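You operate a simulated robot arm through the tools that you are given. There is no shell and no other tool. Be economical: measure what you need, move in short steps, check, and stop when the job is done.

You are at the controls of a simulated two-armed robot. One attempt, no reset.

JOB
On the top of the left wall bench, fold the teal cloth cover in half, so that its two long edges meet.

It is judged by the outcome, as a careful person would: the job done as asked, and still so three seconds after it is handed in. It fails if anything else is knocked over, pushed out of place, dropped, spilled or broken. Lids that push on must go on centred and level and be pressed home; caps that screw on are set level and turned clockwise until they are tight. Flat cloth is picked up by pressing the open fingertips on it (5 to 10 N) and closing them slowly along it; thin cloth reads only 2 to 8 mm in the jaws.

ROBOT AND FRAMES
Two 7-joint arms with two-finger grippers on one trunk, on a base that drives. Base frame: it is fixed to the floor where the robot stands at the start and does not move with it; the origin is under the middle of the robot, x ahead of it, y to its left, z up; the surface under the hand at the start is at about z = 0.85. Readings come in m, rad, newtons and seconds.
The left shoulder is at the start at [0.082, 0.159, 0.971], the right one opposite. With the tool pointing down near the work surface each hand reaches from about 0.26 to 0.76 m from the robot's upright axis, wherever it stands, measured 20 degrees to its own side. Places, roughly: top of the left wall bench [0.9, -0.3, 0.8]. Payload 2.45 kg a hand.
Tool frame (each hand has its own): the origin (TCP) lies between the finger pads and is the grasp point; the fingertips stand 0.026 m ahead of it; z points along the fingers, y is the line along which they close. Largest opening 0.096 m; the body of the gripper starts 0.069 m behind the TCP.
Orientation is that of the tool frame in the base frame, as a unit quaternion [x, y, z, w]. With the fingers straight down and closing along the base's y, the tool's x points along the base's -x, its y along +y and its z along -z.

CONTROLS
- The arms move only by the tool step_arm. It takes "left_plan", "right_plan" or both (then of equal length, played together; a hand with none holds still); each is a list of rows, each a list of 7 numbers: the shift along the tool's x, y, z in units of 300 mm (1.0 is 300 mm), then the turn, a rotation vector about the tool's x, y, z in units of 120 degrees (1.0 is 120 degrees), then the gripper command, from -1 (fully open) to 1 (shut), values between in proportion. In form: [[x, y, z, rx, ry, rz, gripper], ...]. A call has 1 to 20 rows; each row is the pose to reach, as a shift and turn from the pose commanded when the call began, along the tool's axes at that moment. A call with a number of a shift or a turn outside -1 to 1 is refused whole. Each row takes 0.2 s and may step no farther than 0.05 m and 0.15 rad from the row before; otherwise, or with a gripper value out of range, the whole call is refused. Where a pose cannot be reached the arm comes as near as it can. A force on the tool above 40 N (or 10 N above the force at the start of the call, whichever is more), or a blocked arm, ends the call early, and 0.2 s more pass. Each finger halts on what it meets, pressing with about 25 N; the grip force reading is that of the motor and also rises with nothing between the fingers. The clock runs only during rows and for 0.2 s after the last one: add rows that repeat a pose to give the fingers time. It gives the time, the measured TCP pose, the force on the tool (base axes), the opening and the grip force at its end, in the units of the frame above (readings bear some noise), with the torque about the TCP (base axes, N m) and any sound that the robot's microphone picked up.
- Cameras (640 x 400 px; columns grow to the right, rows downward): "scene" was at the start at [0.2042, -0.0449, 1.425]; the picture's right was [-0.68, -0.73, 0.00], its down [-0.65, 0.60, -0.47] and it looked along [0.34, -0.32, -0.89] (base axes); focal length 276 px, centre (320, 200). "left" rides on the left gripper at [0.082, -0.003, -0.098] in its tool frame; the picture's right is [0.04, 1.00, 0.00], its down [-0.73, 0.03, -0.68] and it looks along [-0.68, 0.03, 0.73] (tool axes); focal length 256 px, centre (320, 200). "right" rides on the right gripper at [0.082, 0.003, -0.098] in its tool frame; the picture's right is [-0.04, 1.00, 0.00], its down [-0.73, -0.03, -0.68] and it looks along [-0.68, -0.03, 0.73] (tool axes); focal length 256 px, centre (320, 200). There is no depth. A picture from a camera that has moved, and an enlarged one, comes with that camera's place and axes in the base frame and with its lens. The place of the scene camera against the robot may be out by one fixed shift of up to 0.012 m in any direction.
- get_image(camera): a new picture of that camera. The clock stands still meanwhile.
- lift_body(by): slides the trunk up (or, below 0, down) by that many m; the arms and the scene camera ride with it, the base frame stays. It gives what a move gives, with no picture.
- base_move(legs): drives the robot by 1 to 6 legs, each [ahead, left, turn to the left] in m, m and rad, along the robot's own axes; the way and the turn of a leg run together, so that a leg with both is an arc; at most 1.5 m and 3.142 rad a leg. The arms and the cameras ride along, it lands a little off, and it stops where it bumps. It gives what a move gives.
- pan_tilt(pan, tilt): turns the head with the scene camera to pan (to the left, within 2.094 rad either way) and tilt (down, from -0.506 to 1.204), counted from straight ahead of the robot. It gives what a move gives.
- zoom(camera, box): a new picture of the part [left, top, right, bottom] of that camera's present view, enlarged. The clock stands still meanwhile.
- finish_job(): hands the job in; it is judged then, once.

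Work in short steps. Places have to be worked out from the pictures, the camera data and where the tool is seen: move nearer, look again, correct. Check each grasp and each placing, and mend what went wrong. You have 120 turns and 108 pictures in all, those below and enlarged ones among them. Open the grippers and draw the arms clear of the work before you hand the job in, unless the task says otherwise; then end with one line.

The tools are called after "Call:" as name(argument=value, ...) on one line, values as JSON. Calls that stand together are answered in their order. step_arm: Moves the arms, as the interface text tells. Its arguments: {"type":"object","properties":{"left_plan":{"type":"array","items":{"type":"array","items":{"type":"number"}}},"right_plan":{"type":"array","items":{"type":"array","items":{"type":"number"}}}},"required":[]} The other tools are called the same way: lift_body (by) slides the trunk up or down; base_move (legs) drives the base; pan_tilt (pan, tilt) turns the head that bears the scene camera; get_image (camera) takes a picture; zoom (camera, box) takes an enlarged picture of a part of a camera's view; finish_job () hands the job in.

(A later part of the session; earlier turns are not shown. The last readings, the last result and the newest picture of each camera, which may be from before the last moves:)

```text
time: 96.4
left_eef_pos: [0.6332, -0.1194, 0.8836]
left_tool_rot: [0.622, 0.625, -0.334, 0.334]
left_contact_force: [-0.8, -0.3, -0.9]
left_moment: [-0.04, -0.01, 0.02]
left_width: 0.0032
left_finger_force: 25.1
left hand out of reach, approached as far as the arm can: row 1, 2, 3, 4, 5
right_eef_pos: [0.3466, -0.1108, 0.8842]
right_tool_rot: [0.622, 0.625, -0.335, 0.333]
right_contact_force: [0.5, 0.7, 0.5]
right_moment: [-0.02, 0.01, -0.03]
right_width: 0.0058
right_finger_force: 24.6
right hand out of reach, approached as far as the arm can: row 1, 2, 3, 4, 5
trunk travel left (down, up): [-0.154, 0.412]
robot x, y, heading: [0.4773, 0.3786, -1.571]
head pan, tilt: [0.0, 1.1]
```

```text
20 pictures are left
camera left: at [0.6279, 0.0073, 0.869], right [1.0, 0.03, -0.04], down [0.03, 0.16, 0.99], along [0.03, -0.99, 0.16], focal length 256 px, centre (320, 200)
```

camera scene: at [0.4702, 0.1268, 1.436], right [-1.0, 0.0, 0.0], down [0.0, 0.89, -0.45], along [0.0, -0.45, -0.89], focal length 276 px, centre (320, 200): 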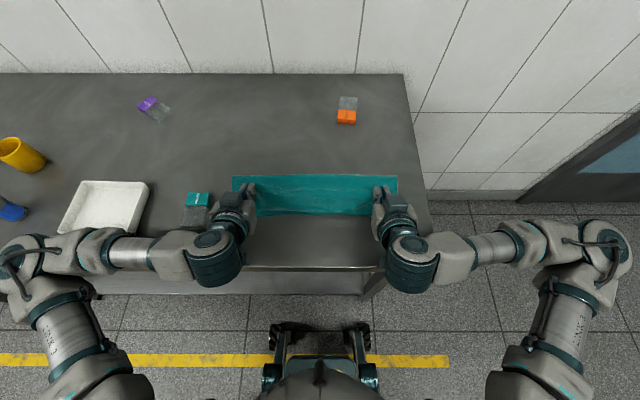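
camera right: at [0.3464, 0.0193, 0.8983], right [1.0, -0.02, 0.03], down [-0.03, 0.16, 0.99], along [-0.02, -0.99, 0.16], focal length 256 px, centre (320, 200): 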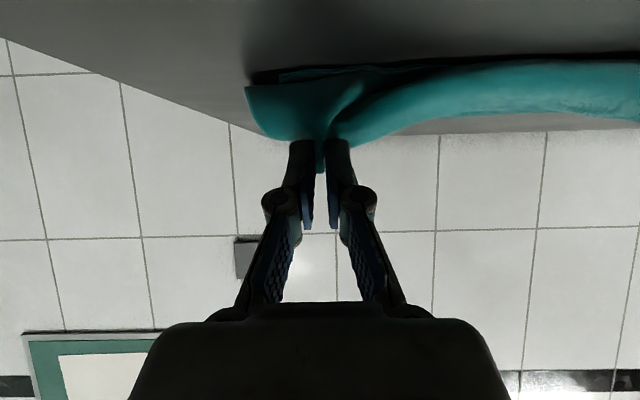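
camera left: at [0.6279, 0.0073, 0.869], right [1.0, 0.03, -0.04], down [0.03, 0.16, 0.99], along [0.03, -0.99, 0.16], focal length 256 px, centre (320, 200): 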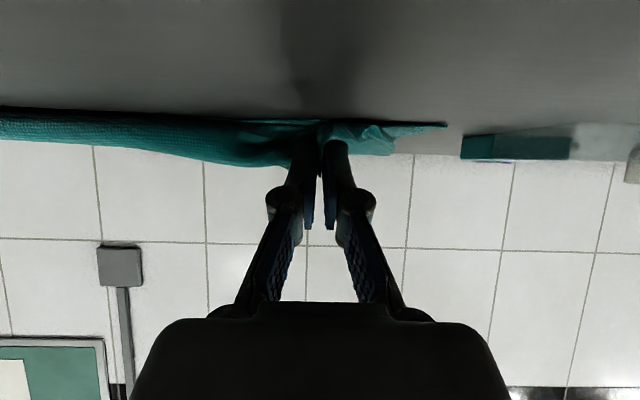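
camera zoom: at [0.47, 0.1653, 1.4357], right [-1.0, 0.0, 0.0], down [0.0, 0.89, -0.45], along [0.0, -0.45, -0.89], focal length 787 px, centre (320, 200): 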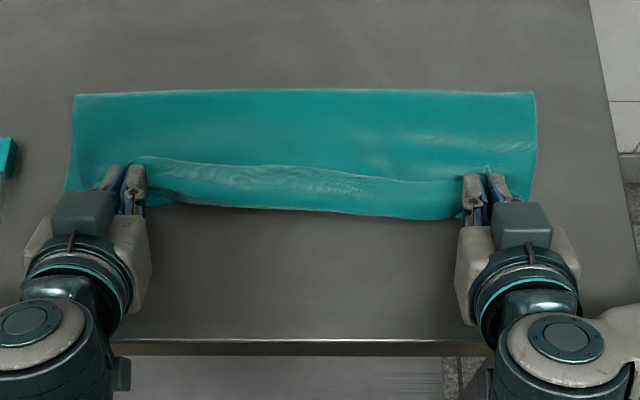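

The top layer has ~4 cm of slack forming a reversed hem in the middle. I lift 2 cm and back the base 5 cm to pull the edge out straight, then look.

Call:
step_arm(left_plan=[[-0.03, 0.01, -0.02, 0, 0, 0, 1], [-0.06, 0.02, -0.04, 0, 0, 0, 1]], right_plan=[[-0.03, -0.01, -0.02, 0, 0, 0, 1], [-0.06, -0.02, -0.04, 0, 0, 0, 1]])

Call:
base_move(legs=[[-0.05, 0, 0]])

Call:
zoom(camera="scene", box=[210, 110, 430, 250])

```text
time: 97.0
left_eef_pos: [0.6402, -0.1187, 0.9053]
left_tool_rot: [0.622, 0.625, -0.334, 0.334]
left_contact_force: [-0.3, -0.6, 0.0]
left_moment: [0.02, 0.01, 0.01]
left_width: 0.0044
left_finger_force: 31.3
right_eef_pos: [0.3404, -0.1125, 0.9065]
right_tool_rot: [0.621, 0.625, -0.336, 0.334]
right_contact_force: [1.3, 0.3, 0.1]
right_moment: [0.01, 0.01, 0.02]
right_width: 0.0056
right_finger_force: 24.4
trunk travel left (down, up): [-0.154, 0.412]
robot x, y, heading: [0.4754, 0.375, -1.568]
head pan, tilt: [0.0, 1.1]
```

```text
time: 97.9
left_eef_pos: [0.639, -0.0701, 0.9049]
left_tool_rot: [0.621, 0.624, -0.335, 0.336]
left_contact_force: [-1.1, -0.4, -0.4]
left_moment: [0.01, -0.06, -0.01]
left_width: 0.0038
left_finger_force: 27.9
right_eef_pos: [0.3404, -0.0613, 0.9069]
right_tool_rot: [0.621, 0.625, -0.336, 0.334]
right_contact_force: [-0.5, 0.0, 0.3]
right_moment: [0.0, 0.01, 0.0]
right_width: 0.0058
right_finger_force: 24.3
trunk travel left (down, up): [-0.154, 0.412]
robot x, y, heading: [0.4756, 0.4242, -1.567]
head pan, tilt: [0.0, 1.1]
```

```text
2.86 times, centred on (320, 180) of scene
camera zoom: at [0.47, 0.2155, 1.4358], right [-1.0, 0.0, 0.0], down [0.0, 0.89, -0.45], along [0.0, -0.45, -0.89], focal length 787 px, centre (320, 257)
```

zoom: 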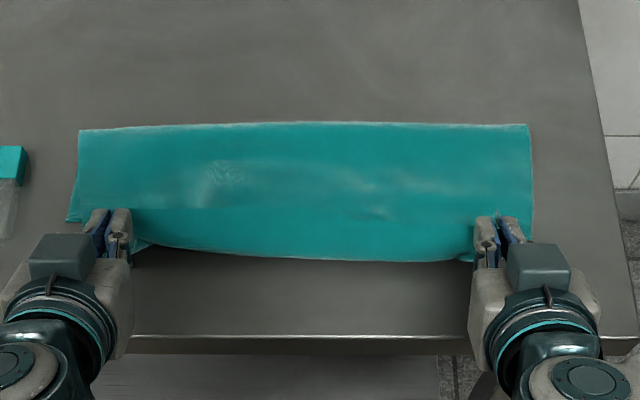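

The edge is unrolled now, at the level of the lower edge (y≈−0.09). I lower it while pulling slightly toward me so no hem forms.

Call:
base_move(legs=[[-0.02, 0, 0]])

Call:
step_arm(left_plan=[[0.025, 0, 0.016, 0, 0, 0, 1], [0.05, 0, 0.032, 0, 0, 0, 1], [0.07, 0, 0.046, 0, 0, 0, 1], [0.07, 0, 0.046, 0, 0, 0, 1]], right_plan=[[0.025, 0, 0.016, 0, 0, 0, 1], [0.05, 0, 0.032, 0, 0, 0, 1], [0.07, 0, 0.046, 0, 0, 0, 1], [0.07, 0, 0.046, 0, 0, 0, 1]])

Call:
zoom(camera="scene", box=[210, 110, 430, 250])

```text
time: 98.7
left_eef_pos: [0.6397, -0.0465, 0.9063]
left_tool_rot: [0.621, 0.624, -0.336, 0.336]
left_contact_force: [0.8, 1.9, 1.9]
left_moment: [0.01, 0.03, 0.01]
left_width: 0.0037
left_finger_force: 24.0
right_eef_pos: [0.3409, -0.0391, 0.9084]
right_tool_rot: [0.62, 0.625, -0.336, 0.335]
right_contact_force: [-0.1, -0.1, 0.6]
right_moment: [0.01, 0.01, 0.01]
right_width: 0.0058
right_finger_force: 24.6
trunk travel left (down, up): [-0.154, 0.412]
robot x, y, heading: [0.4736, 0.4491, -1.571]
head pan, tilt: [0.0, 1.1]
```

```text
time: 99.7
left_eef_pos: [0.637, -0.0532, 0.8849]
left_tool_rot: [0.62, 0.624, -0.336, 0.337]
left_contact_force: [-0.5, 0.2, -0.3]
left_moment: [-0.01, -0.02, 0.0]
left_width: 0.0026
left_finger_force: 30.1
left hand out of reach, approached as far as the arm can: row 1, 2, 3, 4
right_eef_pos: [0.3443, -0.0443, 0.8862]
right_tool_rot: [0.62, 0.624, -0.338, 0.335]
right_contact_force: [-0.1, -0.5, -0.2]
right_moment: [-0.02, 0.02, 0.0]
right_width: 0.0058
right_finger_force: 24.9
right hand out of reach, approached as far as the arm can: row 1, 2, 3, 4
trunk travel left (down, up): [-0.154, 0.412]
robot x, y, heading: [0.4752, 0.4438, -1.572]
head pan, tilt: [0.0, 1.1]
```

```text
2.86 times, centred on (320, 180) of scene
camera zoom: at [0.47, 0.2341, 1.4357], right [-1.0, 0.0, 0.0], down [0.0, 0.89, -0.45], along [0.0, -0.45, -0.89], focal length 787 px, centre (320, 257)
```

zoom: 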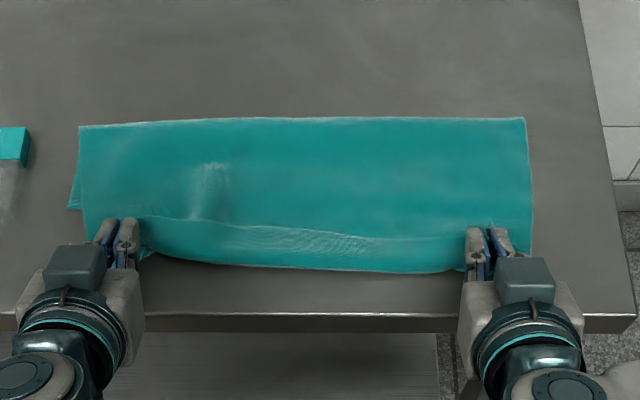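

I over-pulled: the top layer is now longer than the bottom, so the crease is off. I'll unfold once more and refold with a tighter arc. First lift to upright while moving back.

Call:
step_arm(left_plan=[[-0.054, 0, -0.006, 0, 0.058, 0, 1], [-0.108, 0, -0.011, 0, 0.117, 0, 1], [-0.162, 0, -0.017, 0, 0.175, 0, 1], [-0.216, 0, -0.022, 0, 0.233, 0, 1], [-0.27, 0.005, -0.028, 0, 0.292, 0, 1], [-0.324, 0.01, -0.034, 0, 0.35, 0, 1], [-0.378, 0.015, -0.039, 0, 0.408, 0, 1], [-0.43, 0.02, -0.045, 0, 0.467, 0, 1]], right_plan=[[-0.054, 0, -0.006, 0, 0.058, 0, 1], [-0.108, 0, -0.011, 0, 0.117, 0, 1], [-0.162, 0, -0.017, 0, 0.175, 0, 1], [-0.216, 0, -0.022, 0, 0.233, 0, 1], [-0.27, -0.005, -0.028, 0, 0.292, 0, 1], [-0.324, -0.01, -0.034, 0, 0.35, 0, 1], [-0.378, -0.015, -0.039, 0, 0.408, 0, 1], [-0.43, -0.02, -0.045, 0, 0.467, 0, 1]])

Call:
base_move(legs=[[0.11, 0, 0]])

```text
time: 101.5
left_eef_pos: [0.642, -0.1114, 1.0004]
left_tool_rot: [0.706, 0.708, -0.007, 0.004]
left_contact_force: [-0.8, -0.2, -0.3]
left_moment: [0.01, 0.04, -0.01]
left_width: 0.0011
left_finger_force: 22.5
right_eef_pos: [0.3388, -0.102, 1.0032]
right_tool_rot: [0.705, 0.709, -0.006, 0.004]
right_contact_force: [0.7, 0.2, 0.1]
right_moment: [0.01, -0.04, 0.04]
right_width: 0.0059
right_finger_force: 25.3
trunk travel left (down, up): [-0.154, 0.412]
robot x, y, heading: [0.4748, 0.4471, -1.565]
head pan, tilt: [0.0, 1.1]
```

```text
time: 102.7
left_eef_pos: [0.6436, -0.2237, 0.9995]
left_tool_rot: [0.705, 0.709, -0.006, 0.005]
left_contact_force: [0.0, 0.1, -0.7]
left_moment: [0.05, -0.09, 0.0]
left_width: 0.0013
left_finger_force: 22.5
right_eef_pos: [0.3401, -0.215, 1.0]
right_tool_rot: [0.705, 0.709, -0.007, 0.003]
right_contact_force: [0.7, -0.7, -0.7]
right_moment: [0.03, -0.01, 0.0]
right_width: 0.0061
right_finger_force: 25.0
trunk travel left (down, up): [-0.154, 0.412]
robot x, y, heading: [0.4754, 0.3357, -1.57]
head pan, tilt: [0.0, 1.1]
```

Lay the far half back down, then pull it taut with a small base move forward.

Call:
step_arm(left_plan=[[-0.12, 0.005, 0.03, 0, 0, 0, 1], [-0.25, 0.01, 0.09, 0, 0, 0, 1], [-0.36, 0.015, 0.19, 0, 0, 0, 1], [-0.43, 0.015, 0.28, 0, 0, 0, 1], [-0.47, 0.015, 0.353, 0, 0, 0, 1], [-0.47, 0.015, 0.353, 0, 0, 0, 1]], right_plan=[[-0.14, -0.005, 0.03, 0, 0, 0, 1], [-0.275, -0.01, 0.09, 0, 0, 0, 1], [-0.39, -0.02, 0.19, 0, 0, 0, 1], [-0.46, -0.023, 0.28, 0, 0, 0, 1], [-0.5, -0.023, 0.353, 0, 0, 0, 1], [-0.5, -0.023, 0.353, 0, 0, 0, 1]])

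Call:
base_move(legs=[[0.03, 0, 0]])

Call:
zoom(camera="scene", box=[210, 100, 450, 280])

```text
time: 104.1
left_eef_pos: [0.6486, -0.362, 0.9]
left_tool_rot: [0.705, 0.709, -0.008, 0.008]
left_contact_force: [-10.1, 0.0, 0.8]
left_moment: [0.0, 0.25, -0.05]
left_width: 0.002
left_finger_force: 24.9
right_eef_pos: [0.3352, -0.366, 0.9018]
right_tool_rot: [0.704, 0.71, -0.01, 0.006]
right_contact_force: [10.4, -0.6, -0.3]
right_moment: [-0.02, -0.32, -0.04]
right_width: 0.0067
right_finger_force: 25.3
trunk travel left (down, up): [-0.154, 0.412]
robot x, y, heading: [0.4757, 0.3381, -1.563]
head pan, tilt: [0.0, 1.1]
```

```text
time: 105.0
left_eef_pos: [0.6494, -0.3927, 0.899]
left_tool_rot: [0.705, 0.709, -0.009, 0.007]
left_contact_force: [-10.8, 0.2, 0.6]
left_moment: [-0.01, 0.3, -0.02]
left_width: 0.0022
left_finger_force: 26.0
right_eef_pos: [0.332, -0.3944, 0.9034]
right_tool_rot: [0.705, 0.709, -0.01, 0.006]
right_contact_force: [10.1, 0.5, 0.3]
right_moment: [-0.01, -0.27, -0.05]
right_width: 0.0064
right_finger_force: 24.8
trunk travel left (down, up): [-0.154, 0.412]
robot x, y, heading: [0.4752, 0.3057, -1.566]
head pan, tilt: [0.0, 1.1]
```

```text
2.22 times, centred on (330, 190) of scene
camera zoom: at [0.4703, 0.0918, 1.4357], right [-1.0, 0.0, 0.0], down [0.0, 0.89, -0.45], along [0.0, -0.45, -0.89], focal length 612 px, centre (298, 222)
```

zoom: 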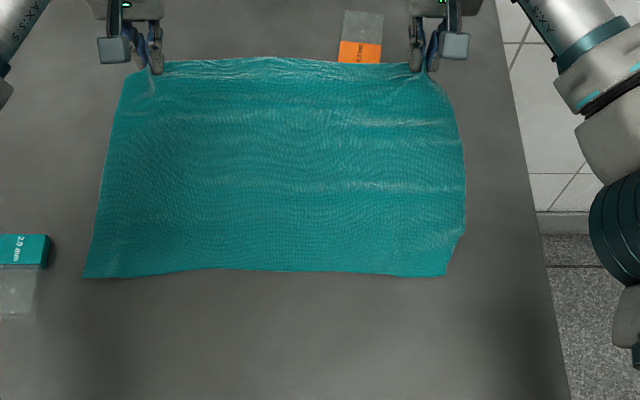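

Flat and taut; near edge at y≈−0.14…−0.15, box untouched (keep away from it). Now fold with a tight 14 cm arc about y≈−0.282, ending above the near edge with 30° tilt.

Call:
step_arm(left_plan=[[0.005, 0, -0.137, 0, 0, 0, 1], [0.072, -0.003, -0.267, 0, 0, 0, 1], [0.212, -0.007, -0.35, 0, 0, 0, 1], [0.372, -0.007, -0.377, 0, 0, 0, 1], [0.498, -0.007, -0.36, 0, -0.05, 0, 1], [0.622, -0.007, -0.312, 0, -0.1, 0, 1], [0.725, -0.007, -0.237, 0, -0.15, 0, 1], [0.805, -0.007, -0.137, 0, -0.2, 0, 1], [0.858, -0.007, -0.02, 0, -0.25, 0, 1], [0.858, -0.007, -0.02, 0, -0.25, 0, 1]], right_plan=[[0.005, 0, -0.137, 0, 0, 0, 1], [0.072, 0.003, -0.267, 0, 0, 0, 1], [0.212, 0.007, -0.35, 0, 0, 0, 1], [0.372, 0.007, -0.377, 0, 0, 0, 1], [0.498, 0.007, -0.36, 0, -0.05, 0, 1], [0.622, 0.007, -0.312, 0, -0.1, 0, 1], [0.725, 0.007, -0.237, 0, -0.15, 0, 1], [0.805, 0.007, -0.137, 0, -0.2, 0, 1], [0.858, 0.007, -0.02, 0, -0.25, 0, 1], [0.858, 0.007, -0.02, 0, -0.25, 0, 1]])

Call:
zoom(camera="scene", box=[210, 110, 450, 270])

```text
time: 107.2
left_eef_pos: [0.646, -0.1282, 0.8994]
left_tool_rot: [0.678, 0.683, -0.193, 0.192]
left_contact_force: [-6.0, -0.6, 0.4]
left_moment: [0.01, 0.16, -0.11]
left_width: 0.0021
left_finger_force: 26.5
right_eef_pos: [0.3345, -0.1317, 0.9057]
right_tool_rot: [0.678, 0.683, -0.193, 0.191]
right_contact_force: [6.6, 0.3, 0.2]
right_moment: [0.0, -0.13, 0.05]
right_width: 0.0063
right_finger_force: 25.6
trunk travel left (down, up): [-0.154, 0.412]
robot x, y, heading: [0.4771, 0.3038, -1.566]
head pan, tilt: [0.0, 1.1]
```

```text
2.50 times, centred on (330, 190) of scene
camera zoom: at [0.4704, 0.0933, 1.4357], right [-1.0, 0.0, 0.0], down [0.0, 0.89, -0.45], along [0.0, -0.45, -0.89], focal length 689 px, centre (295, 225)
```

zoom: 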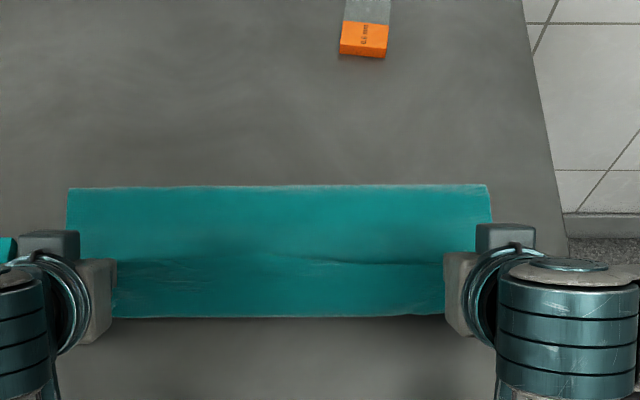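

Crease looks good (bottom spans −0.246…−0.112). I check from the right wrist whether the line is the top edge lying short of the lower edge.

Call:
get_image(camera="right")

```text
15 pictures are left
camera right: at [0.3369, -0.0111, 0.9458], right [1.0, -0.03, 0.02], down [-0.02, -0.27, 0.96], along [-0.02, -0.96, -0.27], focal length 256 px, centre (320, 200)
```

right: 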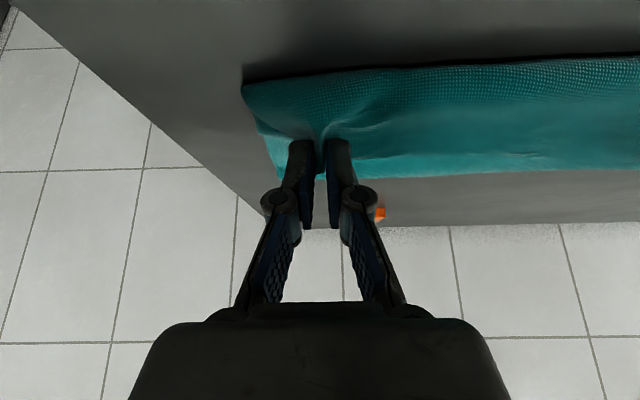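

The pads' orientation forces a ~5 cm reversed belly at the front. Better: stop the fold earlier (hands at y≈−0.22), release, then flip that strip over as a second small fold. First lay the far half back again to reset the crease.

Call:
step_arm(left_plan=[[-0.146, 0, -0.047, 0, 0.045, 0, 1], [-0.307, 0, -0.085, 0, 0.09, 0, 1], [-0.464, 0, -0.086, 0, 0.135, 0, 1], [-0.601, 0, -0.022, 0, 0.18, 0, 1], [-0.711, 0, 0.085, 0, 0.225, 0, 1], [-0.753, 0, 0.208, 0, 0.263, 0, 1], [-0.757, 0, 0.329, 0, 0.263, 0, 1], [-0.733, 0, 0.431, 0, 0.263, 0, 1], [-0.733, 0, 0.431, 0, 0.263, 0, 1]], right_plan=[[-0.146, 0, -0.047, 0, 0.045, 0, 1], [-0.307, 0, -0.085, 0, 0.09, 0, 1], [-0.464, 0, -0.086, 0, 0.135, 0, 1], [-0.601, 0, -0.022, 0, 0.18, 0, 1], [-0.711, 0, 0.085, 0, 0.225, 0, 1], [-0.753, 0, 0.208, 0, 0.263, 0, 1], [-0.757, 0, 0.329, 0, 0.263, 0, 1], [-0.733, 0, 0.431, 0, 0.263, 0, 1], [-0.733, 0, 0.431, 0, 0.263, 0, 1]])

Call:
step_arm(left_plan=[[0.02, 0, -0.117, 0, 0, 0, 1], [0.043, 0, -0.223, 0, 0, 0, 1], [0.177, 0, -0.273, 0, 0, 0, 1], [0.327, 0, -0.273, 0, 0, 0, 1], [0.437, 0, -0.24, 0, -0.058, 0, 1], [0.51, 0, -0.17, 0, -0.117, 0, 1], [0.553, 0, -0.085, 0, -0.175, 0, 1], [0.57, 0, -0.008, 0, -0.233, 0, 1], [0.573, 0, 0.037, 0, -0.25, 0, 1], [0.573, 0, 0.037, 0, -0.25, 0, 1]], right_plan=[[0.02, 0, -0.117, 0, 0, 0, 1], [0.043, 0, -0.223, 0, 0, 0, 1], [0.177, 0, -0.273, 0, 0, 0, 1], [0.327, 0, -0.273, 0, 0, 0, 1], [0.437, 0, -0.24, 0, -0.058, 0, 1], [0.51, 0, -0.17, 0, -0.117, 0, 1], [0.553, 0, -0.085, 0, -0.175, 0, 1], [0.57, 0, -0.008, 0, -0.233, 0, 1], [0.573, 0, 0.037, 0, -0.25, 0, 1], [0.573, 0, 0.037, 0, -0.25, 0, 1]])

Call:
zoom(camera="scene", box=[210, 100, 450, 270])

```text
time: 109.2
left_eef_pos: [0.6468, -0.3864, 0.9118]
left_tool_rot: [0.706, 0.708, -0.001, 0.0]
left_contact_force: [-5.1, 0.0, 1.0]
left_moment: [0.02, 0.15, -0.04]
left_width: 0.002
left_finger_force: 26.9
right_eef_pos: [0.3336, -0.3859, 0.9109]
right_tool_rot: [0.705, 0.709, -0.002, -0.002]
right_contact_force: [6.0, 0.8, 0.8]
right_moment: [-0.02, -0.2, -0.01]
right_width: 0.0059
right_finger_force: 25.3
trunk travel left (down, up): [-0.154, 0.412]
robot x, y, heading: [0.4783, 0.305, -1.57]
head pan, tilt: [0.0, 1.1]
```

```text
time: 111.3
left_eef_pos: [0.6451, -0.213, 0.8967]
left_tool_rot: [0.682, 0.684, -0.184, 0.181]
left_contact_force: [-5.3, 1.0, 1.6]
left_moment: [-0.01, 0.05, -0.03]
left_width: 0.0014
left_finger_force: 23.0
right_eef_pos: [0.3333, -0.2178, 0.8992]
right_tool_rot: [0.681, 0.685, -0.185, 0.182]
right_contact_force: [6.0, -0.6, -0.4]
right_moment: [0.0, -0.19, 0.09]
right_width: 0.0063
right_finger_force: 25.4
trunk travel left (down, up): [-0.154, 0.412]
robot x, y, heading: [0.4777, 0.3043, -1.562]
head pan, tilt: [0.0, 1.1]
```

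```text
2.35 times, centred on (330, 185) of scene
camera zoom: at [0.4704, 0.0927, 1.4357], right [-1.0, 0.0, 0.0], down [0.0, 0.89, -0.45], along [0.0, -0.45, -0.89], focal length 648 px, centre (296, 235)
```

zoom: 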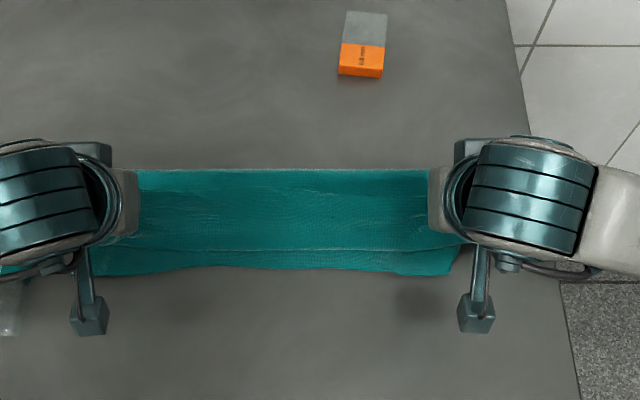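

Good: crease ≈−0.283, belly front ≈−0.19, lower edge ≈−0.165. I move back 1 cm, lower 1 cm, open and withdraw.

Call:
step_arm(left_plan=[[-0.006, 0, 0.023, 0, 0, 0, 1], [-0.012, 0, 0.046, 0, 0, 0, 1], [-0.012, 0, 0.046, 0, 0, 0, 0.8], [-0.012, 0.005, 0.046, 0, 0, 0, 0.55], [-0.012, 0.01, 0.046, 0, 0, 0, 0.3], [-0.012, 0.01, 0.046, 0, 0, 0, 0.1], [-0.012, 0.01, -0.02, 0, 0, 0, 0.1], [-0.012, 0.01, -0.15, 0, 0, 0, 0.1], [-0.012, 0.01, -0.3, 0, 0, 0, 0.27], [0.05, 0.05, -0.42, 0, 0, 0, 0.27]], right_plan=[[-0.006, 0, 0.023, 0, 0, 0, 1], [-0.012, 0, 0.046, 0, 0, 0, 1], [-0.012, 0, 0.046, 0, 0, 0, 0.8], [-0.012, -0.005, 0.046, 0, 0, 0, 0.55], [-0.012, -0.01, 0.046, 0, 0, 0, 0.3], [-0.012, -0.01, 0.046, 0, 0, 0, 0.1], [-0.012, -0.01, -0.02, 0, 0, 0, 0.1], [-0.012, -0.01, -0.15, 0, 0, 0, 0.1], [-0.012, -0.01, -0.3, 0, 0, 0, 0.27], [0.05, -0.05, -0.42, 0, 0, 0, 0.27]])

Call:
zoom(camera="scene", box=[210, 100, 450, 270])

```text
time: 113.5
left_eef_pos: [0.6582, -0.139, 0.9974]
left_tool_rot: [0.681, 0.684, -0.184, 0.184]
left_contact_force: [0.9, 1.0, 0.4]
left_moment: [-0.02, -0.02, -0.04]
left_width: 0.035
left_finger_force: 0.0
right_eef_pos: [0.3213, -0.1406, 1.0025]
right_tool_rot: [0.681, 0.685, -0.185, 0.183]
right_contact_force: [-0.5, 0.2, -0.3]
right_moment: [-0.01, 0.01, -0.01]
right_width: 0.0351
right_finger_force: 0.1
trunk travel left (down, up): [-0.154, 0.412]
robot x, y, heading: [0.4762, 0.3063, -1.566]
head pan, tilt: [0.0, 1.1]
```

```text
2.35 times, centred on (330, 185) of scene
camera zoom: at [0.4705, 0.0957, 1.4362], right [-1.0, 0.0, 0.0], down [0.0, 0.89, -0.45], along [0.0, -0.45, -0.89], focal length 648 px, centre (296, 235)
```

zoom: 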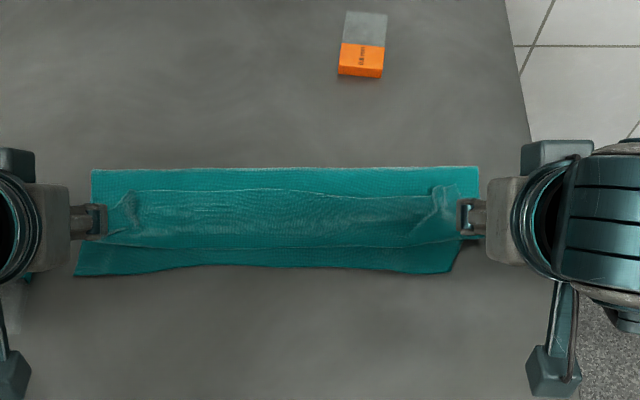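

The state is clear: crease −0.28, strip's free edge at −0.245 facing away, front −0.185, lower edge −0.163. Now flip the strip: re-grip its ends with fingers tilted +40° (pointing toward me), so that ending at −70° gives the full rotation. Move to hover.

Call:
step_arm(left_plan=[[-0.016, -0.003, 0.038, 0, 0.053, 0, 0.27], [-0.031, -0.005, 0.076, 0, 0.106, 0, 0.27], [-0.047, -0.008, 0.114, 0, 0.159, 0, 0.27], [-0.063, -0.01, 0.152, 0, 0.212, 0, 0.27], [-0.078, -0.013, 0.19, 0, 0.265, 0, 0.27], [-0.094, -0.015, 0.228, 0, 0.318, 0, 0.27], [-0.11, -0.018, 0.266, 0, 0.371, 0, 0.27], [-0.125, -0.02, 0.304, 0, 0.424, 0, 0.27], [-0.141, -0.022, 0.342, 0, 0.477, 0, 0.27], [-0.156, -0.025, 0.38, 0, 0.53, 0, 0.27], [-0.172, -0.027, 0.418, 0, 0.583, 0, 0.27], [-0.172, -0.027, 0.418, 0, 0.583, 0, 0.27]], right_plan=[[-0.014, 0.003, 0.039, 0, 0.053, 0, 0.27], [-0.029, 0.006, 0.078, 0, 0.106, 0, 0.27], [-0.043, 0.009, 0.117, 0, 0.159, 0, 0.27], [-0.057, 0.012, 0.156, 0, 0.212, 0, 0.27], [-0.071, 0.015, 0.195, 0, 0.265, 0, 0.27], [-0.086, 0.017, 0.235, 0, 0.318, 0, 0.27], [-0.1, 0.02, 0.274, 0, 0.371, 0, 0.27], [-0.114, 0.023, 0.313, 0, 0.424, 0, 0.27], [-0.128, 0.026, 0.352, 0, 0.477, 0, 0.27], [-0.143, 0.029, 0.391, 0, 0.53, 0, 0.27], [-0.157, 0.032, 0.43, 0, 0.583, 0, 0.27], [-0.157, 0.032, 0.43, 0, 0.583, 0, 0.27]])

Call:
get_image(camera="left")

Call:
get_image(camera="right")

```text
time: 116.2
left_eef_pos: [0.6519, -0.2473, 0.9152]
left_tool_rot: [0.663, 0.666, 0.239, -0.243]
left_contact_force: [-0.5, -1.0, 0.6]
left_moment: [0.03, -0.02, 0.05]
left_width: 0.0346
left_finger_force: 0.0
right_eef_pos: [0.3282, -0.2481, 0.9131]
right_tool_rot: [0.664, 0.666, 0.239, -0.242]
right_contact_force: [-0.1, -0.2, 0.6]
right_moment: [0.02, 0.01, 0.0]
right_width: 0.0348
right_finger_force: 0.1
trunk travel left (down, up): [-0.154, 0.412]
robot x, y, heading: [0.4756, 0.3046, -1.565]
head pan, tilt: [0.0, 1.1]
```

```text
12 pictures are left
camera left: at [0.6494, -0.2475, 1.0442], right [1.0, 0.04, 0.02], down [0.03, -1.0, 0.05], along [0.02, -0.05, -1.0], focal length 256 px, centre (320, 200)
```

left: 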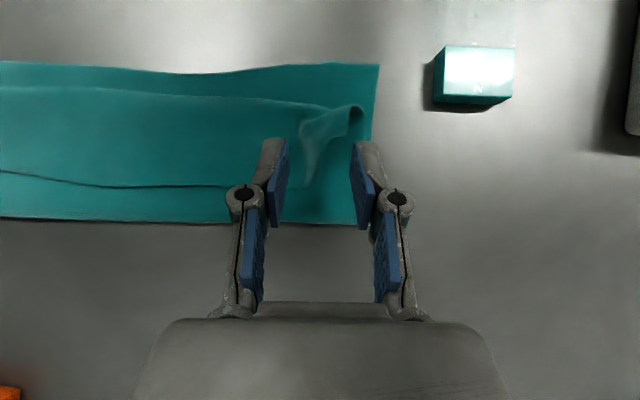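

```text
11 pictures are left
camera right: at [0.3331, -0.2494, 1.0411], right [1.0, -0.03, -0.03], down [-0.02, -1.0, 0.05], along [-0.03, -0.05, -1.0], focal length 256 px, centre (320, 200)
```

right: 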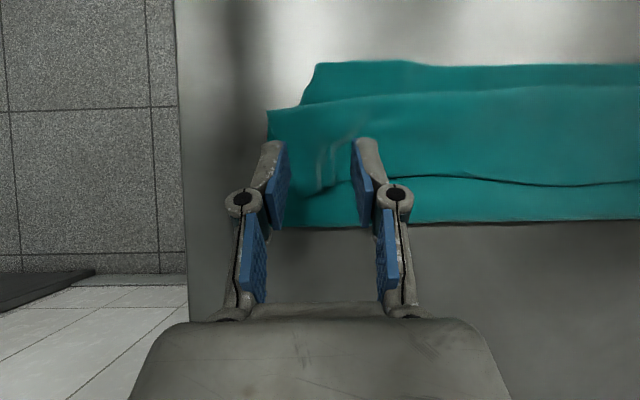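

The strip ends (pinch bumps) are between the fingers. Descend onto them.

Call:
step_arm(left_plan=[[-0.02, -0.02, 0.03, 0, 0, 0, 0.27], [-0.04, -0.025, 0.06, 0, 0, 0, 0.27], [-0.055, -0.025, 0.08, 0, 0, 0, 0.27], [-0.062, -0.025, 0.09, 0, 0, 0, 0.27], [-0.062, -0.025, 0.09, 0, 0, 0, 0.27]], right_plan=[[-0.02, 0.01, 0.03, 0, 0, 0, 0.27], [-0.04, 0.013, 0.06, 0, 0, 0, 0.27], [-0.05, 0.013, 0.078, 0, 0, 0, 0.27], [-0.058, 0.013, 0.088, 0, 0, 0, 0.27], [-0.058, 0.013, 0.088, 0, 0, 0, 0.27]])

```text
time: 117.3
left_eef_pos: [0.6444, -0.243, 0.8822]
left_tool_rot: [0.663, 0.665, 0.241, -0.243]
left_contact_force: [-1.1, 0.2, 0.6]
left_moment: [-0.02, -0.01, -0.01]
left_width: 0.0349
left_finger_force: 0.1
right_eef_pos: [0.3329, -0.2439, 0.8805]
right_tool_rot: [0.662, 0.667, 0.239, -0.245]
right_contact_force: [-0.8, 0.3, 0.8]
right_moment: [0.0, -0.03, 0.0]
right_width: 0.0351
right_finger_force: 0.2
trunk travel left (down, up): [-0.154, 0.412]
robot x, y, heading: [0.4768, 0.3073, -1.568]
head pan, tilt: [0.0, 1.1]
```

Almost touching; 2 mm more, then close slowly on the strip ends, then lift 2 cm.

Call:
step_arm(left_plan=[[-0.004, 0, 0.005, 0, 0, 0, 0.27], [-0.005, 0, 0.006, 0, 0, 0, 0.36], [-0.005, 0, 0.006, 0, 0, 0, 0.45], [-0.005, 0, 0.006, 0, 0, 0, 0.54], [-0.005, 0, 0.006, 0, 0, 0, 0.63], [-0.005, 0, 0.006, 0, 0, 0, 0.72], [-0.005, 0, 0.006, 0, 0, 0, 0.81], [-0.005, 0, 0.006, 0, 0, 0, 0.9], [-0.005, 0, 0.006, 0, 0, 0, 1], [-0.005, 0, 0.006, 0, 0, 0, 1], [0.02, 0, -0.025, 0, 0, 0, 1], [0.045, 0, -0.055, 0, 0, 0, 1]], right_plan=[[-0.002, 0, 0.003, 0, 0, 0, 0.27], [-0.003, 0, 0.004, 0, 0, 0, 0.36], [-0.003, 0, 0.004, 0, 0, 0, 0.45], [-0.003, 0, 0.004, 0, 0, 0, 0.54], [-0.003, 0, 0.004, 0, 0, 0, 0.63], [-0.003, 0, 0.004, 0, 0, 0, 0.72], [-0.003, 0, 0.004, 0, 0, 0, 0.81], [-0.003, 0, 0.004, 0, 0, 0, 0.9], [-0.003, 0, 0.004, 0, 0, 0, 1], [-0.003, 0, 0.004, 0, 0, 0, 1], [0.022, 0, -0.027, 0, 0, 0, 1], [0.047, 0, -0.057, 0, 0, 0, 1]])

Call:
zoom(camera="scene", box=[220, 110, 430, 240])

```text
time: 120.0
left_eef_pos: [0.6454, -0.2421, 0.9028]
left_tool_rot: [0.664, 0.666, 0.24, -0.242]
left_contact_force: [-1.3, 1.0, -0.8]
left_moment: [0.02, 0.06, 0.0]
left_width: 0.0039
left_finger_force: 29.9
right_eef_pos: [0.3316, -0.2451, 0.9032]
right_tool_rot: [0.663, 0.667, 0.238, -0.243]
right_contact_force: [0.7, 0.0, -0.2]
right_moment: [-0.02, -0.03, -0.03]
right_width: 0.0039
right_finger_force: 24.6
trunk travel left (down, up): [-0.154, 0.412]
robot x, y, heading: [0.4749, 0.308, -1.569]
head pan, tilt: [0.0, 1.1]
```

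```text
3.05 times, centred on (325, 175) of scene
camera zoom: at [0.4703, 0.0916, 1.4355], right [-1.0, 0.0, 0.0], down [0.0, 0.89, -0.45], along [0.0, -0.45, -0.89], focal length 840 px, centre (305, 276)
```

zoom: 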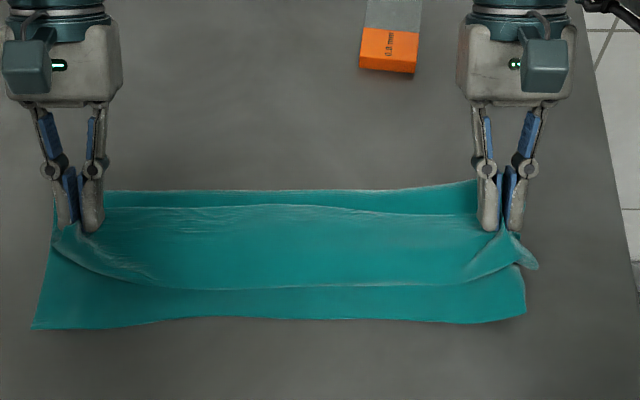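

Both strip ends are held. I now do the flip using the base for the toward-me travel and the arms for tilt: first raise and turn to +20°, base back 3.5 cm, then turn to −20°.

Call:
step_arm(left_plan=[[0.04, 0, -0.011, 0, -0.056, 0, 1], [0.08, 0, -0.022, 0, -0.111, 0, 1], [0.118, 0, -0.032, 0, -0.167, 0, 1]], right_plan=[[0.04, 0, -0.011, 0, -0.056, 0, 1], [0.08, 0, -0.022, 0, -0.111, 0, 1], [0.118, 0, -0.032, 0, -0.167, 0, 1]])

Call:
base_move(legs=[[-0.035, 0, 0]])

Call:
step_arm(left_plan=[[0.011, 0, 0, 0, -0.067, 0, 1], [0.021, 0, 0, 0, -0.133, 0, 1], [0.032, 0, 0, 0, -0.2, 0, 1], [0.042, 0, 0, 0, -0.267, 0, 1], [0.053, 0, 0, 0, -0.333, 0, 1]], right_plan=[[0.011, 0, 0, 0, -0.067, 0, 1], [0.021, 0, 0, 0, -0.133, 0, 1], [0.032, 0, 0, 0, -0.2, 0, 1], [0.042, 0, 0, 0, -0.267, 0, 1], [0.053, 0, 0, 0, -0.333, 0, 1]])

Call:
zoom(camera="scene", box=[220, 90, 430, 230])

```text
time: 120.8
left_eef_pos: [0.6455, -0.2222, 0.9332]
left_tool_rot: [0.695, 0.698, 0.12, -0.121]
left_contact_force: [-0.8, -0.2, 1.3]
left_moment: [-0.03, 0.06, 0.0]
left_width: 0.004
left_finger_force: 30.9
right_eef_pos: [0.3332, -0.2225, 0.9342]
right_tool_rot: [0.695, 0.698, 0.12, -0.123]
right_contact_force: [0.3, 0.7, -1.0]
right_moment: [0.01, 0.06, 0.06]
right_width: 0.0041
right_finger_force: 25.0
trunk travel left (down, up): [-0.154, 0.412]
robot x, y, heading: [0.4759, 0.3074, -1.569]
head pan, tilt: [0.0, 1.1]
```

```text
time: 121.6
left_eef_pos: [0.6464, -0.1877, 0.9317]
left_tool_rot: [0.695, 0.698, 0.122, -0.123]
left_contact_force: [-1.0, -0.2, 0.9]
left_moment: [-0.06, 0.0, -0.03]
left_width: 0.0017
left_finger_force: 23.3
right_eef_pos: [0.3334, -0.1905, 0.9329]
right_tool_rot: [0.694, 0.698, 0.121, -0.125]
right_contact_force: [1.7, 0.8, 0.3]
right_moment: [-0.02, -0.1, -0.04]
right_width: 0.0042
right_finger_force: 24.8
trunk travel left (down, up): [-0.154, 0.412]
robot x, y, heading: [0.4768, 0.3443, -1.566]
head pan, tilt: [0.0, 1.1]
```

```text
time: 122.8
left_eef_pos: [0.6452, -0.1671, 0.9412]
left_tool_rot: [0.693, 0.698, -0.127, 0.126]
left_contact_force: [-0.9, 1.9, 0.8]
left_moment: [-0.02, 0.08, -0.05]
left_width: 0.0033
left_finger_force: 29.4
right_eef_pos: [0.333, -0.1671, 0.9438]
right_tool_rot: [0.693, 0.698, -0.128, 0.125]
right_contact_force: [0.9, 0.4, 0.0]
right_moment: [0.01, 0.02, 0.0]
right_width: 0.0041
right_finger_force: 25.1
trunk travel left (down, up): [-0.154, 0.412]
robot x, y, heading: [0.4776, 0.339, -1.567]
head pan, tilt: [0.0, 1.1]
```

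```text
2.86 times, centred on (325, 160) of scene
camera zoom: at [0.4708, 0.1281, 1.4358], right [-1.0, 0.0, 0.0], down [0.0, 0.89, -0.45], along [0.0, -0.45, -0.89], focal length 787 px, centre (306, 314)
```

zoom: 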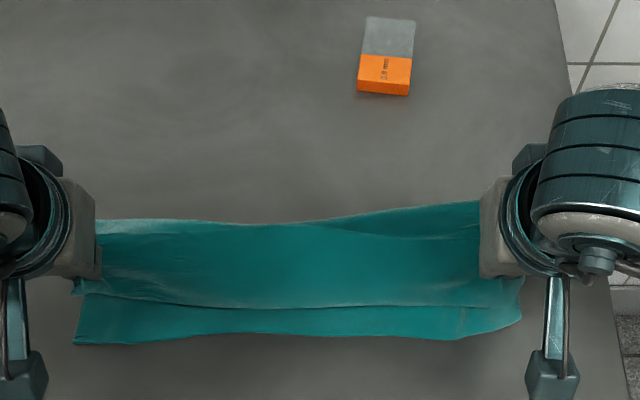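

Strip is standing up. Continue: base back 3 cm, tilt to −55° while lowering a little, base back again 2.5 cm.

Call:
base_move(legs=[[-0.03, 0, 0]])

Call:
step_arm(left_plan=[[0.015, 0, 0.012, 0, -0.058, 0, 1], [0.03, 0, 0.023, 0, -0.117, 0, 1], [0.046, 0, 0.035, 0, -0.175, 0, 1], [0.061, 0, 0.046, 0, -0.233, 0, 1], [0.076, 0, 0.058, 0, -0.292, 0, 1]], right_plan=[[0.015, 0, 0.012, 0, -0.058, 0, 1], [0.03, 0, 0.023, 0, -0.117, 0, 1], [0.046, 0, 0.035, 0, -0.175, 0, 1], [0.061, 0, 0.046, 0, -0.233, 0, 1], [0.076, 0, 0.058, 0, -0.292, 0, 1]])

Call:
base_move(legs=[[-0.025, 0, 0]])

Call:
zoom(camera="scene", box=[220, 80, 430, 220])

```text
time: 123.6
left_eef_pos: [0.6451, -0.1384, 0.9392]
left_tool_rot: [0.693, 0.699, -0.125, 0.124]
left_contact_force: [0.1, 0.1, 0.4]
left_moment: [-0.01, -0.01, -0.02]
left_width: 0.0037
left_finger_force: 22.4
right_eef_pos: [0.3336, -0.1398, 0.942]
right_tool_rot: [0.693, 0.699, -0.125, 0.124]
right_contact_force: [1.7, -0.7, -0.3]
right_moment: [-0.03, -0.13, 0.06]
right_width: 0.0039
right_finger_force: 25.3
trunk travel left (down, up): [-0.154, 0.412]
robot x, y, heading: [0.4775, 0.3734, -1.567]
head pan, tilt: [0.0, 1.1]
```

```text
time: 124.8
left_eef_pos: [0.6451, -0.1239, 0.9191]
left_tool_rot: [0.623, 0.628, -0.33, 0.331]
left_contact_force: [-4.3, 0.0, 0.2]
left_moment: [0.02, 0.03, -0.07]
left_width: 0.0027
left_finger_force: 22.7
left hand out of reach, approached as far as the arm can: row 5
right_eef_pos: [0.3319, -0.1198, 0.9204]
right_tool_rot: [0.623, 0.627, -0.332, 0.33]
right_contact_force: [1.1, 0.6, 0.3]
right_moment: [0.01, 0.0, 0.05]
right_width: 0.0043
right_finger_force: 25.2
trunk travel left (down, up): [-0.154, 0.412]
robot x, y, heading: [0.4756, 0.3707, -1.563]
head pan, tilt: [0.0, 1.1]
```

```text
time: 125.7
left_eef_pos: [0.6453, -0.0995, 0.9203]
left_tool_rot: [0.623, 0.628, -0.328, 0.331]
left_contact_force: [-1.8, 0.5, 0.9]
left_moment: [-0.01, -0.03, -0.02]
left_width: 0.0034
left_finger_force: 23.0
right_eef_pos: [0.3323, -0.0952, 0.9204]
right_tool_rot: [0.622, 0.628, -0.331, 0.33]
right_contact_force: [1.9, 0.5, 0.2]
right_moment: [0.0, -0.01, 0.09]
right_width: 0.0038
right_finger_force: 24.4
trunk travel left (down, up): [-0.154, 0.412]
robot x, y, heading: [0.4757, 0.394, -1.561]
head pan, tilt: [0.0, 1.1]
```

```text
2.86 times, centred on (325, 150) of scene
camera zoom: at [0.4703, 0.1811, 1.4355], right [-1.0, -0.01, 0.0], down [0.0, 0.89, -0.45], along [0.0, -0.45, -0.89], focal length 787 px, centre (306, 343)
```

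zoom: 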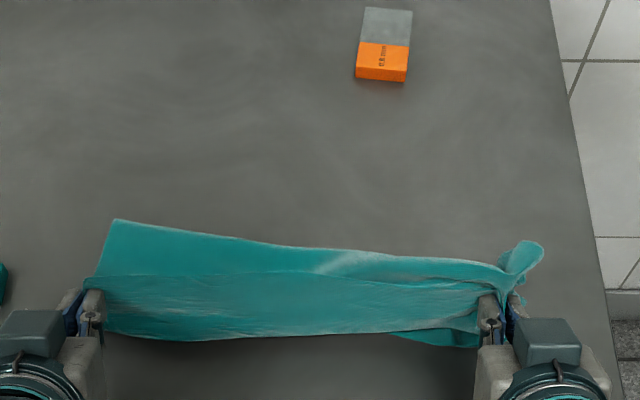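

The right hand has caught two layers, so this fold is skewed. I reset cleanly: lift everything until it hangs free, lay it flat again, and regrip the right corner. First raise to hang.

Call:
step_arm(left_plan=[[-0.0825, 0, -0.0565, 0, 0.046, 0, 1], [-0.165, 0, -0.113, 0, 0.093, 0, 1], [-0.261, 0, -0.179, 0, 0.139, 0, 1], [-0.339, 0, -0.273, 0, 0.185, 0, 1], [-0.407, 0, -0.379, 0, 0.232, 0, 1], [-0.465, 0, -0.5, 0, 0.278, 0, 1], [-0.501, 0, -0.626, 0, 0.324, 0, 1], [-0.509, 0, -0.732, 0, 0.37, 0, 1], [-0.503, 0, -0.829, 0, 0.417, 0, 1], [-0.484, 0, -0.897, 0, 0.463, 0, 1], [-0.484, 0, -0.897, 0, 0.463, 0, 1]], right_plan=[[-0.0825, 0, -0.0565, 0, 0.046, 0, 1], [-0.165, 0, -0.113, 0, 0.093, 0, 1], [-0.261, 0, -0.179, 0, 0.139, 0, 1], [-0.339, 0, -0.273, 0, 0.185, 0, 1], [-0.407, 0, -0.379, 0, 0.232, 0, 1], [-0.465, 0, -0.5, 0, 0.278, 0, 1], [-0.501, 0, -0.626, 0, 0.324, 0, 1], [-0.509, 0, -0.732, 0, 0.37, 0, 1], [-0.503, 0, -0.829, 0, 0.417, 0, 1], [-0.484, 0, -0.897, 0, 0.463, 0, 1], [-0.484, 0, -0.897, 0, 0.463, 0, 1]])

Call:
base_move(legs=[[0.085, 0, 0]])

Call:
get_image(camera="scene")

```text
time: 128.1
left_eef_pos: [0.644, 0.0477, 1.1916]
left_tool_rot: [0.704, 0.71, -0.001, 0.0]
left_contact_force: [-0.7, 2.1, 8.4]
left_moment: [-0.05, -0.03, -0.01]
left_width: 0.0018
left_finger_force: 22.4
right_eef_pos: [0.3309, 0.0487, 1.1938]
right_tool_rot: [0.704, 0.71, -0.003, 0.0]
right_contact_force: [1.9, -0.3, 0.1]
right_moment: [-0.01, -0.1, -0.01]
right_width: 0.0039
right_finger_force: 25.0
trunk travel left (down, up): [-0.154, 0.412]
robot x, y, heading: [0.4782, 0.3945, -1.566]
head pan, tilt: [0.0, 1.1]
```

```text
time: 129.1
left_eef_pos: [0.6439, -0.037, 1.1908]
left_tool_rot: [0.705, 0.709, -0.002, 0.001]
left_contact_force: [-0.8, 0.0, -0.8]
left_moment: [0.05, 0.04, 0.0]
left_width: 0.0016
left_finger_force: 24.8
right_eef_pos: [0.3309, -0.0348, 1.1946]
right_tool_rot: [0.705, 0.709, -0.004, -0.001]
right_contact_force: [2.0, 0.1, 0.0]
right_moment: [0.04, -0.08, 0.03]
right_width: 0.0036
right_finger_force: 24.2
trunk travel left (down, up): [-0.154, 0.412]
robot x, y, heading: [0.4798, 0.3154, -1.562]
head pan, tilt: [0.0, 1.1]
```

```text
7 pictures are left
camera scene: at [0.4698, 0.099, 1.4358], right [-1.0, 0.0, 0.0], down [0.0, 0.89, -0.45], along [0.0, -0.45, -0.89], focal length 276 px, centre (320, 200)
```

scene: 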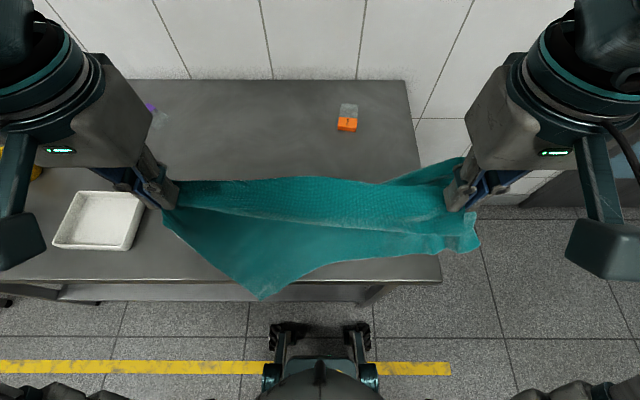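

The right hand holds mid-side rather than the corner. Lay the sheet down trailing, then release the right hand and lift it clear.

Call:
step_arm(left_plan=[[-0.117, 0, 0.083, 0, 0, 0, 1], [-0.25, 0, 0.167, 0, 0, 0, 1], [-0.38, 0, 0.265, 0, 0, 0, 1], [-0.5, 0, 0.367, 0, 0, 0, 1], [-0.612, 0, 0.48, 0, 0, 0, 1], [-0.72, 0, 0.605, 0, 0, 0, 1], [-0.82, 0, 0.735, 0, 0, 0, 1], [-0.9, 0, 0.865, 0, 0, 0, 1], [-0.96, 0, 0.97, 0, 0, 0, 1], [-0.96, 0, 0.97, 0, 0, 0, 1]], right_plan=[[-0.117, 0, 0.083, 0, 0, 0, 1], [-0.25, 0, 0.167, 0, 0, 0, 1], [-0.38, 0, 0.265, 0, 0, 0, 1], [-0.48, 0, 0.367, 0, 0, 0, 1], [-0.55, 0, 0.48, 0, 0, 0, 1], [-0.58, 0, 0.605, 0, 0, 0, 1], [-0.58, 0, 0.735, 0, 0, 0, 1], [-0.58, 0, 0.865, 0, 0, 0, 1], [-0.58, 0, 0.97, 0, 0, 0, 1], [-0.58, 0, 0.99, 0, 0, 0, 1]])

Call:
step_arm(right_plan=[[0, 0, 0.02, 0, 0, 0, 1], [0, 0, 0.02, 0, 0, 0, 0.7], [0, 0, 0.02, 0, 0, 0, 0.4], [0, 0, 0.02, 0, 0, 0, 0.1], [0, 0, -0.1, 0, 0, 0, -0.2], [0, 0, -0.25, 0, 0, 0, -0.2], [0, -0.12, -0.3, 0, 0, 0, 0.27], [0, -0.27, -0.3, 0, 0, 0, 0.27], [0, -0.4, -0.3, 0, 0, 0, 0.27]])

Call:
get_image(camera="scene")

```text
time: 131.3
left_eef_pos: [0.6448, -0.3221, 0.904]
left_tool_rot: [0.706, 0.708, -0.004, 0.002]
left_contact_force: [-22.9, 9.2, -0.1]
left_moment: [0.26, 0.6, -0.29]
left_width: 0.003
left_finger_force: 24.5
right_eef_pos: [0.3296, -0.2056, 0.9006]
right_tool_rot: [0.705, 0.709, -0.005, 0.004]
right_contact_force: [23.6, -8.5, 0.4]
right_moment: [-0.27, -0.62, 0.02]
right_width: 0.0029
right_finger_force: 25.0
trunk travel left (down, up): [-0.154, 0.412]
robot x, y, heading: [0.4759, 0.3107, -1.563]
head pan, tilt: [0.0, 1.1]
```

```text
time: 133.3
left_eef_pos: [0.644, -0.3232, 0.9041]
left_tool_rot: [0.705, 0.709, -0.002, 0.003]
left_contact_force: [-1.1, 0.6, 0.5]
left_moment: [-0.02, 0.05, 0.02]
left_width: 0.0038
left_finger_force: 22.7
right_eef_pos: [0.2049, -0.2038, 0.9921]
right_tool_rot: [0.705, 0.709, -0.003, 0.002]
right_contact_force: [0.0, 0.1, 0.5]
right_moment: [0.0, -0.01, -0.02]
right_width: 0.035
right_finger_force: 0.1
trunk travel left (down, up): [-0.154, 0.412]
robot x, y, heading: [0.4762, 0.3116, -1.562]
head pan, tilt: [0.0, 1.1]
```

```text
6 pictures are left
camera scene: at [0.4651, 0.0973, 1.4355], right [-1.0, 0.0, 0.0], down [0.0, 0.89, -0.45], along [0.0, -0.45, -0.89], focal length 276 px, centre (320, 200)
```

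scene: 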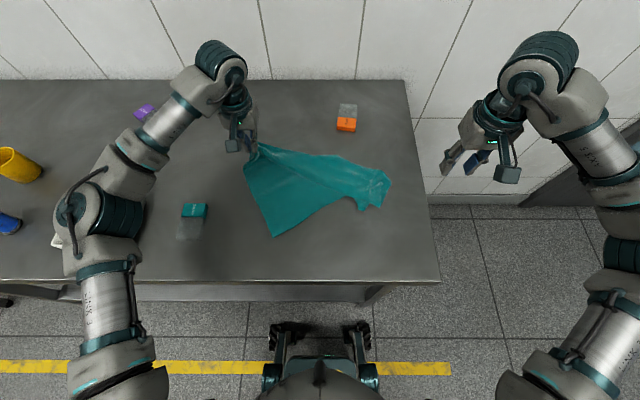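

Nothing else is disturbed; the right part of the cloth is rumpled. Zoom to identify the right corners.

Call:
zoom(camera="scene", box=[240, 135, 400, 240])

```text
3.81 times, centred on (320, 188) of scene
camera zoom: at [0.4651, 0.0973, 1.4355], right [-1.0, 0.0, 0.0], down [0.0, 0.89, -0.45], along [0.0, -0.45, -0.89], focal length 1050 px, centre (320, 248)
```

zoom: 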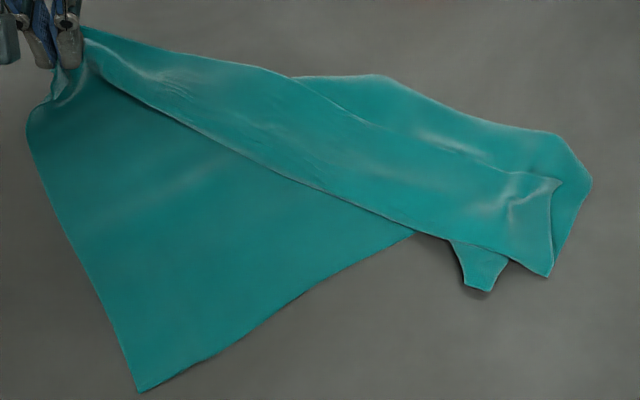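

The far-right corner lies on top at about (0.33,−0.18), with its old pinch bump standing at ≈(0.348,−0.228). I bring the right hand over that bump and check.

Call:
step_arm(right_plan=[[-0.02, 0.13, 0, 0, 0, 0, 0.27], [-0.04, 0.26, 0, 0, 0, 0, 0.27], [-0.06, 0.39, 0.05, 0, 0, 0, 0.27], [-0.08, 0.477, 0.13, 0, 0, 0, 0.27], [-0.08, 0.477, 0.24, 0, 0, 0, 0.27], [-0.08, 0.477, 0.24, 0, 0, 0, 0.27]])

Call:
get_image(camera="right")

```text
time: 134.7
left_eef_pos: [0.6462, -0.323, 0.9029]
left_tool_rot: [0.705, 0.709, -0.002, 0.002]
left_contact_force: [1.5, -0.1, 1.7]
left_moment: [-0.02, 0.08, 0.0]
left_width: 0.0031
left_finger_force: 29.3
right_eef_pos: [0.352, -0.2302, 0.9207]
right_tool_rot: [0.705, 0.709, -0.006, 0.001]
right_contact_force: [0.2, -0.1, -0.5]
right_moment: [0.0, -0.02, -0.02]
right_width: 0.0348
right_finger_force: 0.0
trunk travel left (down, up): [-0.154, 0.412]
robot x, y, heading: [0.4781, 0.3131, -1.565]
head pan, tilt: [0.0, 1.1]
```

```text
4 pictures are left
camera right: at [0.3562, -0.1485, 1.0171], right [1.0, -0.04, 0.0], down [-0.02, -0.73, 0.69], along [-0.03, -0.69, -0.73], focal length 256 px, centre (320, 200)
```

right: 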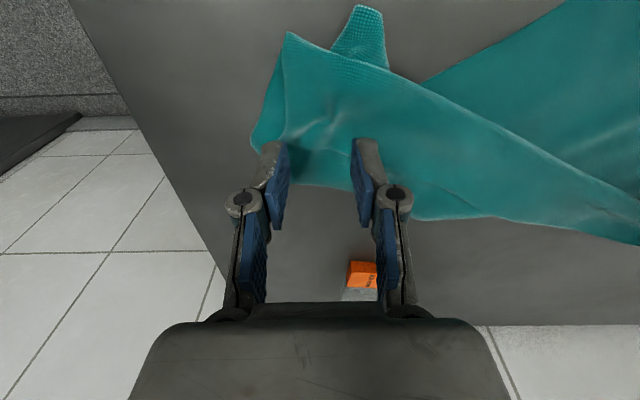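

I aim for the top edge near that corner, at (0.350,−0.193), with a narrower opening and only a light touch so the layer beneath isn't caught.

Call:
step_arm(right_plan=[[0.06, -0.007, 0.03, 0, 0, 0, 0.4], [0.123, -0.007, 0.07, 0, 0, 0, 0.4], [0.123, -0.007, 0.11, 0, 0, 0, 0.4], [0.123, -0.007, 0.13, 0, 0, 0, 0.4], [0.123, -0.007, 0.135, 0, 0, 0, 0.4]])

```text
time: 135.9
left_eef_pos: [0.6475, -0.3227, 0.9041]
left_tool_rot: [0.705, 0.709, -0.003, 0.002]
left_contact_force: [0.4, 0.0, 1.3]
left_moment: [0.02, 0.1, -0.01]
left_width: 0.0018
left_finger_force: 26.1
right_eef_pos: [0.351, -0.1944, 0.8794]
right_tool_rot: [0.705, 0.709, -0.007, 0.002]
right_contact_force: [-0.3, -0.7, 7.6]
right_moment: [0.01, -0.15, 0.01]
right_width: 0.0295
right_finger_force: 0.4
trunk travel left (down, up): [-0.154, 0.412]
robot x, y, heading: [0.4752, 0.314, -1.563]
head pan, tilt: [0.0, 1.1]
```

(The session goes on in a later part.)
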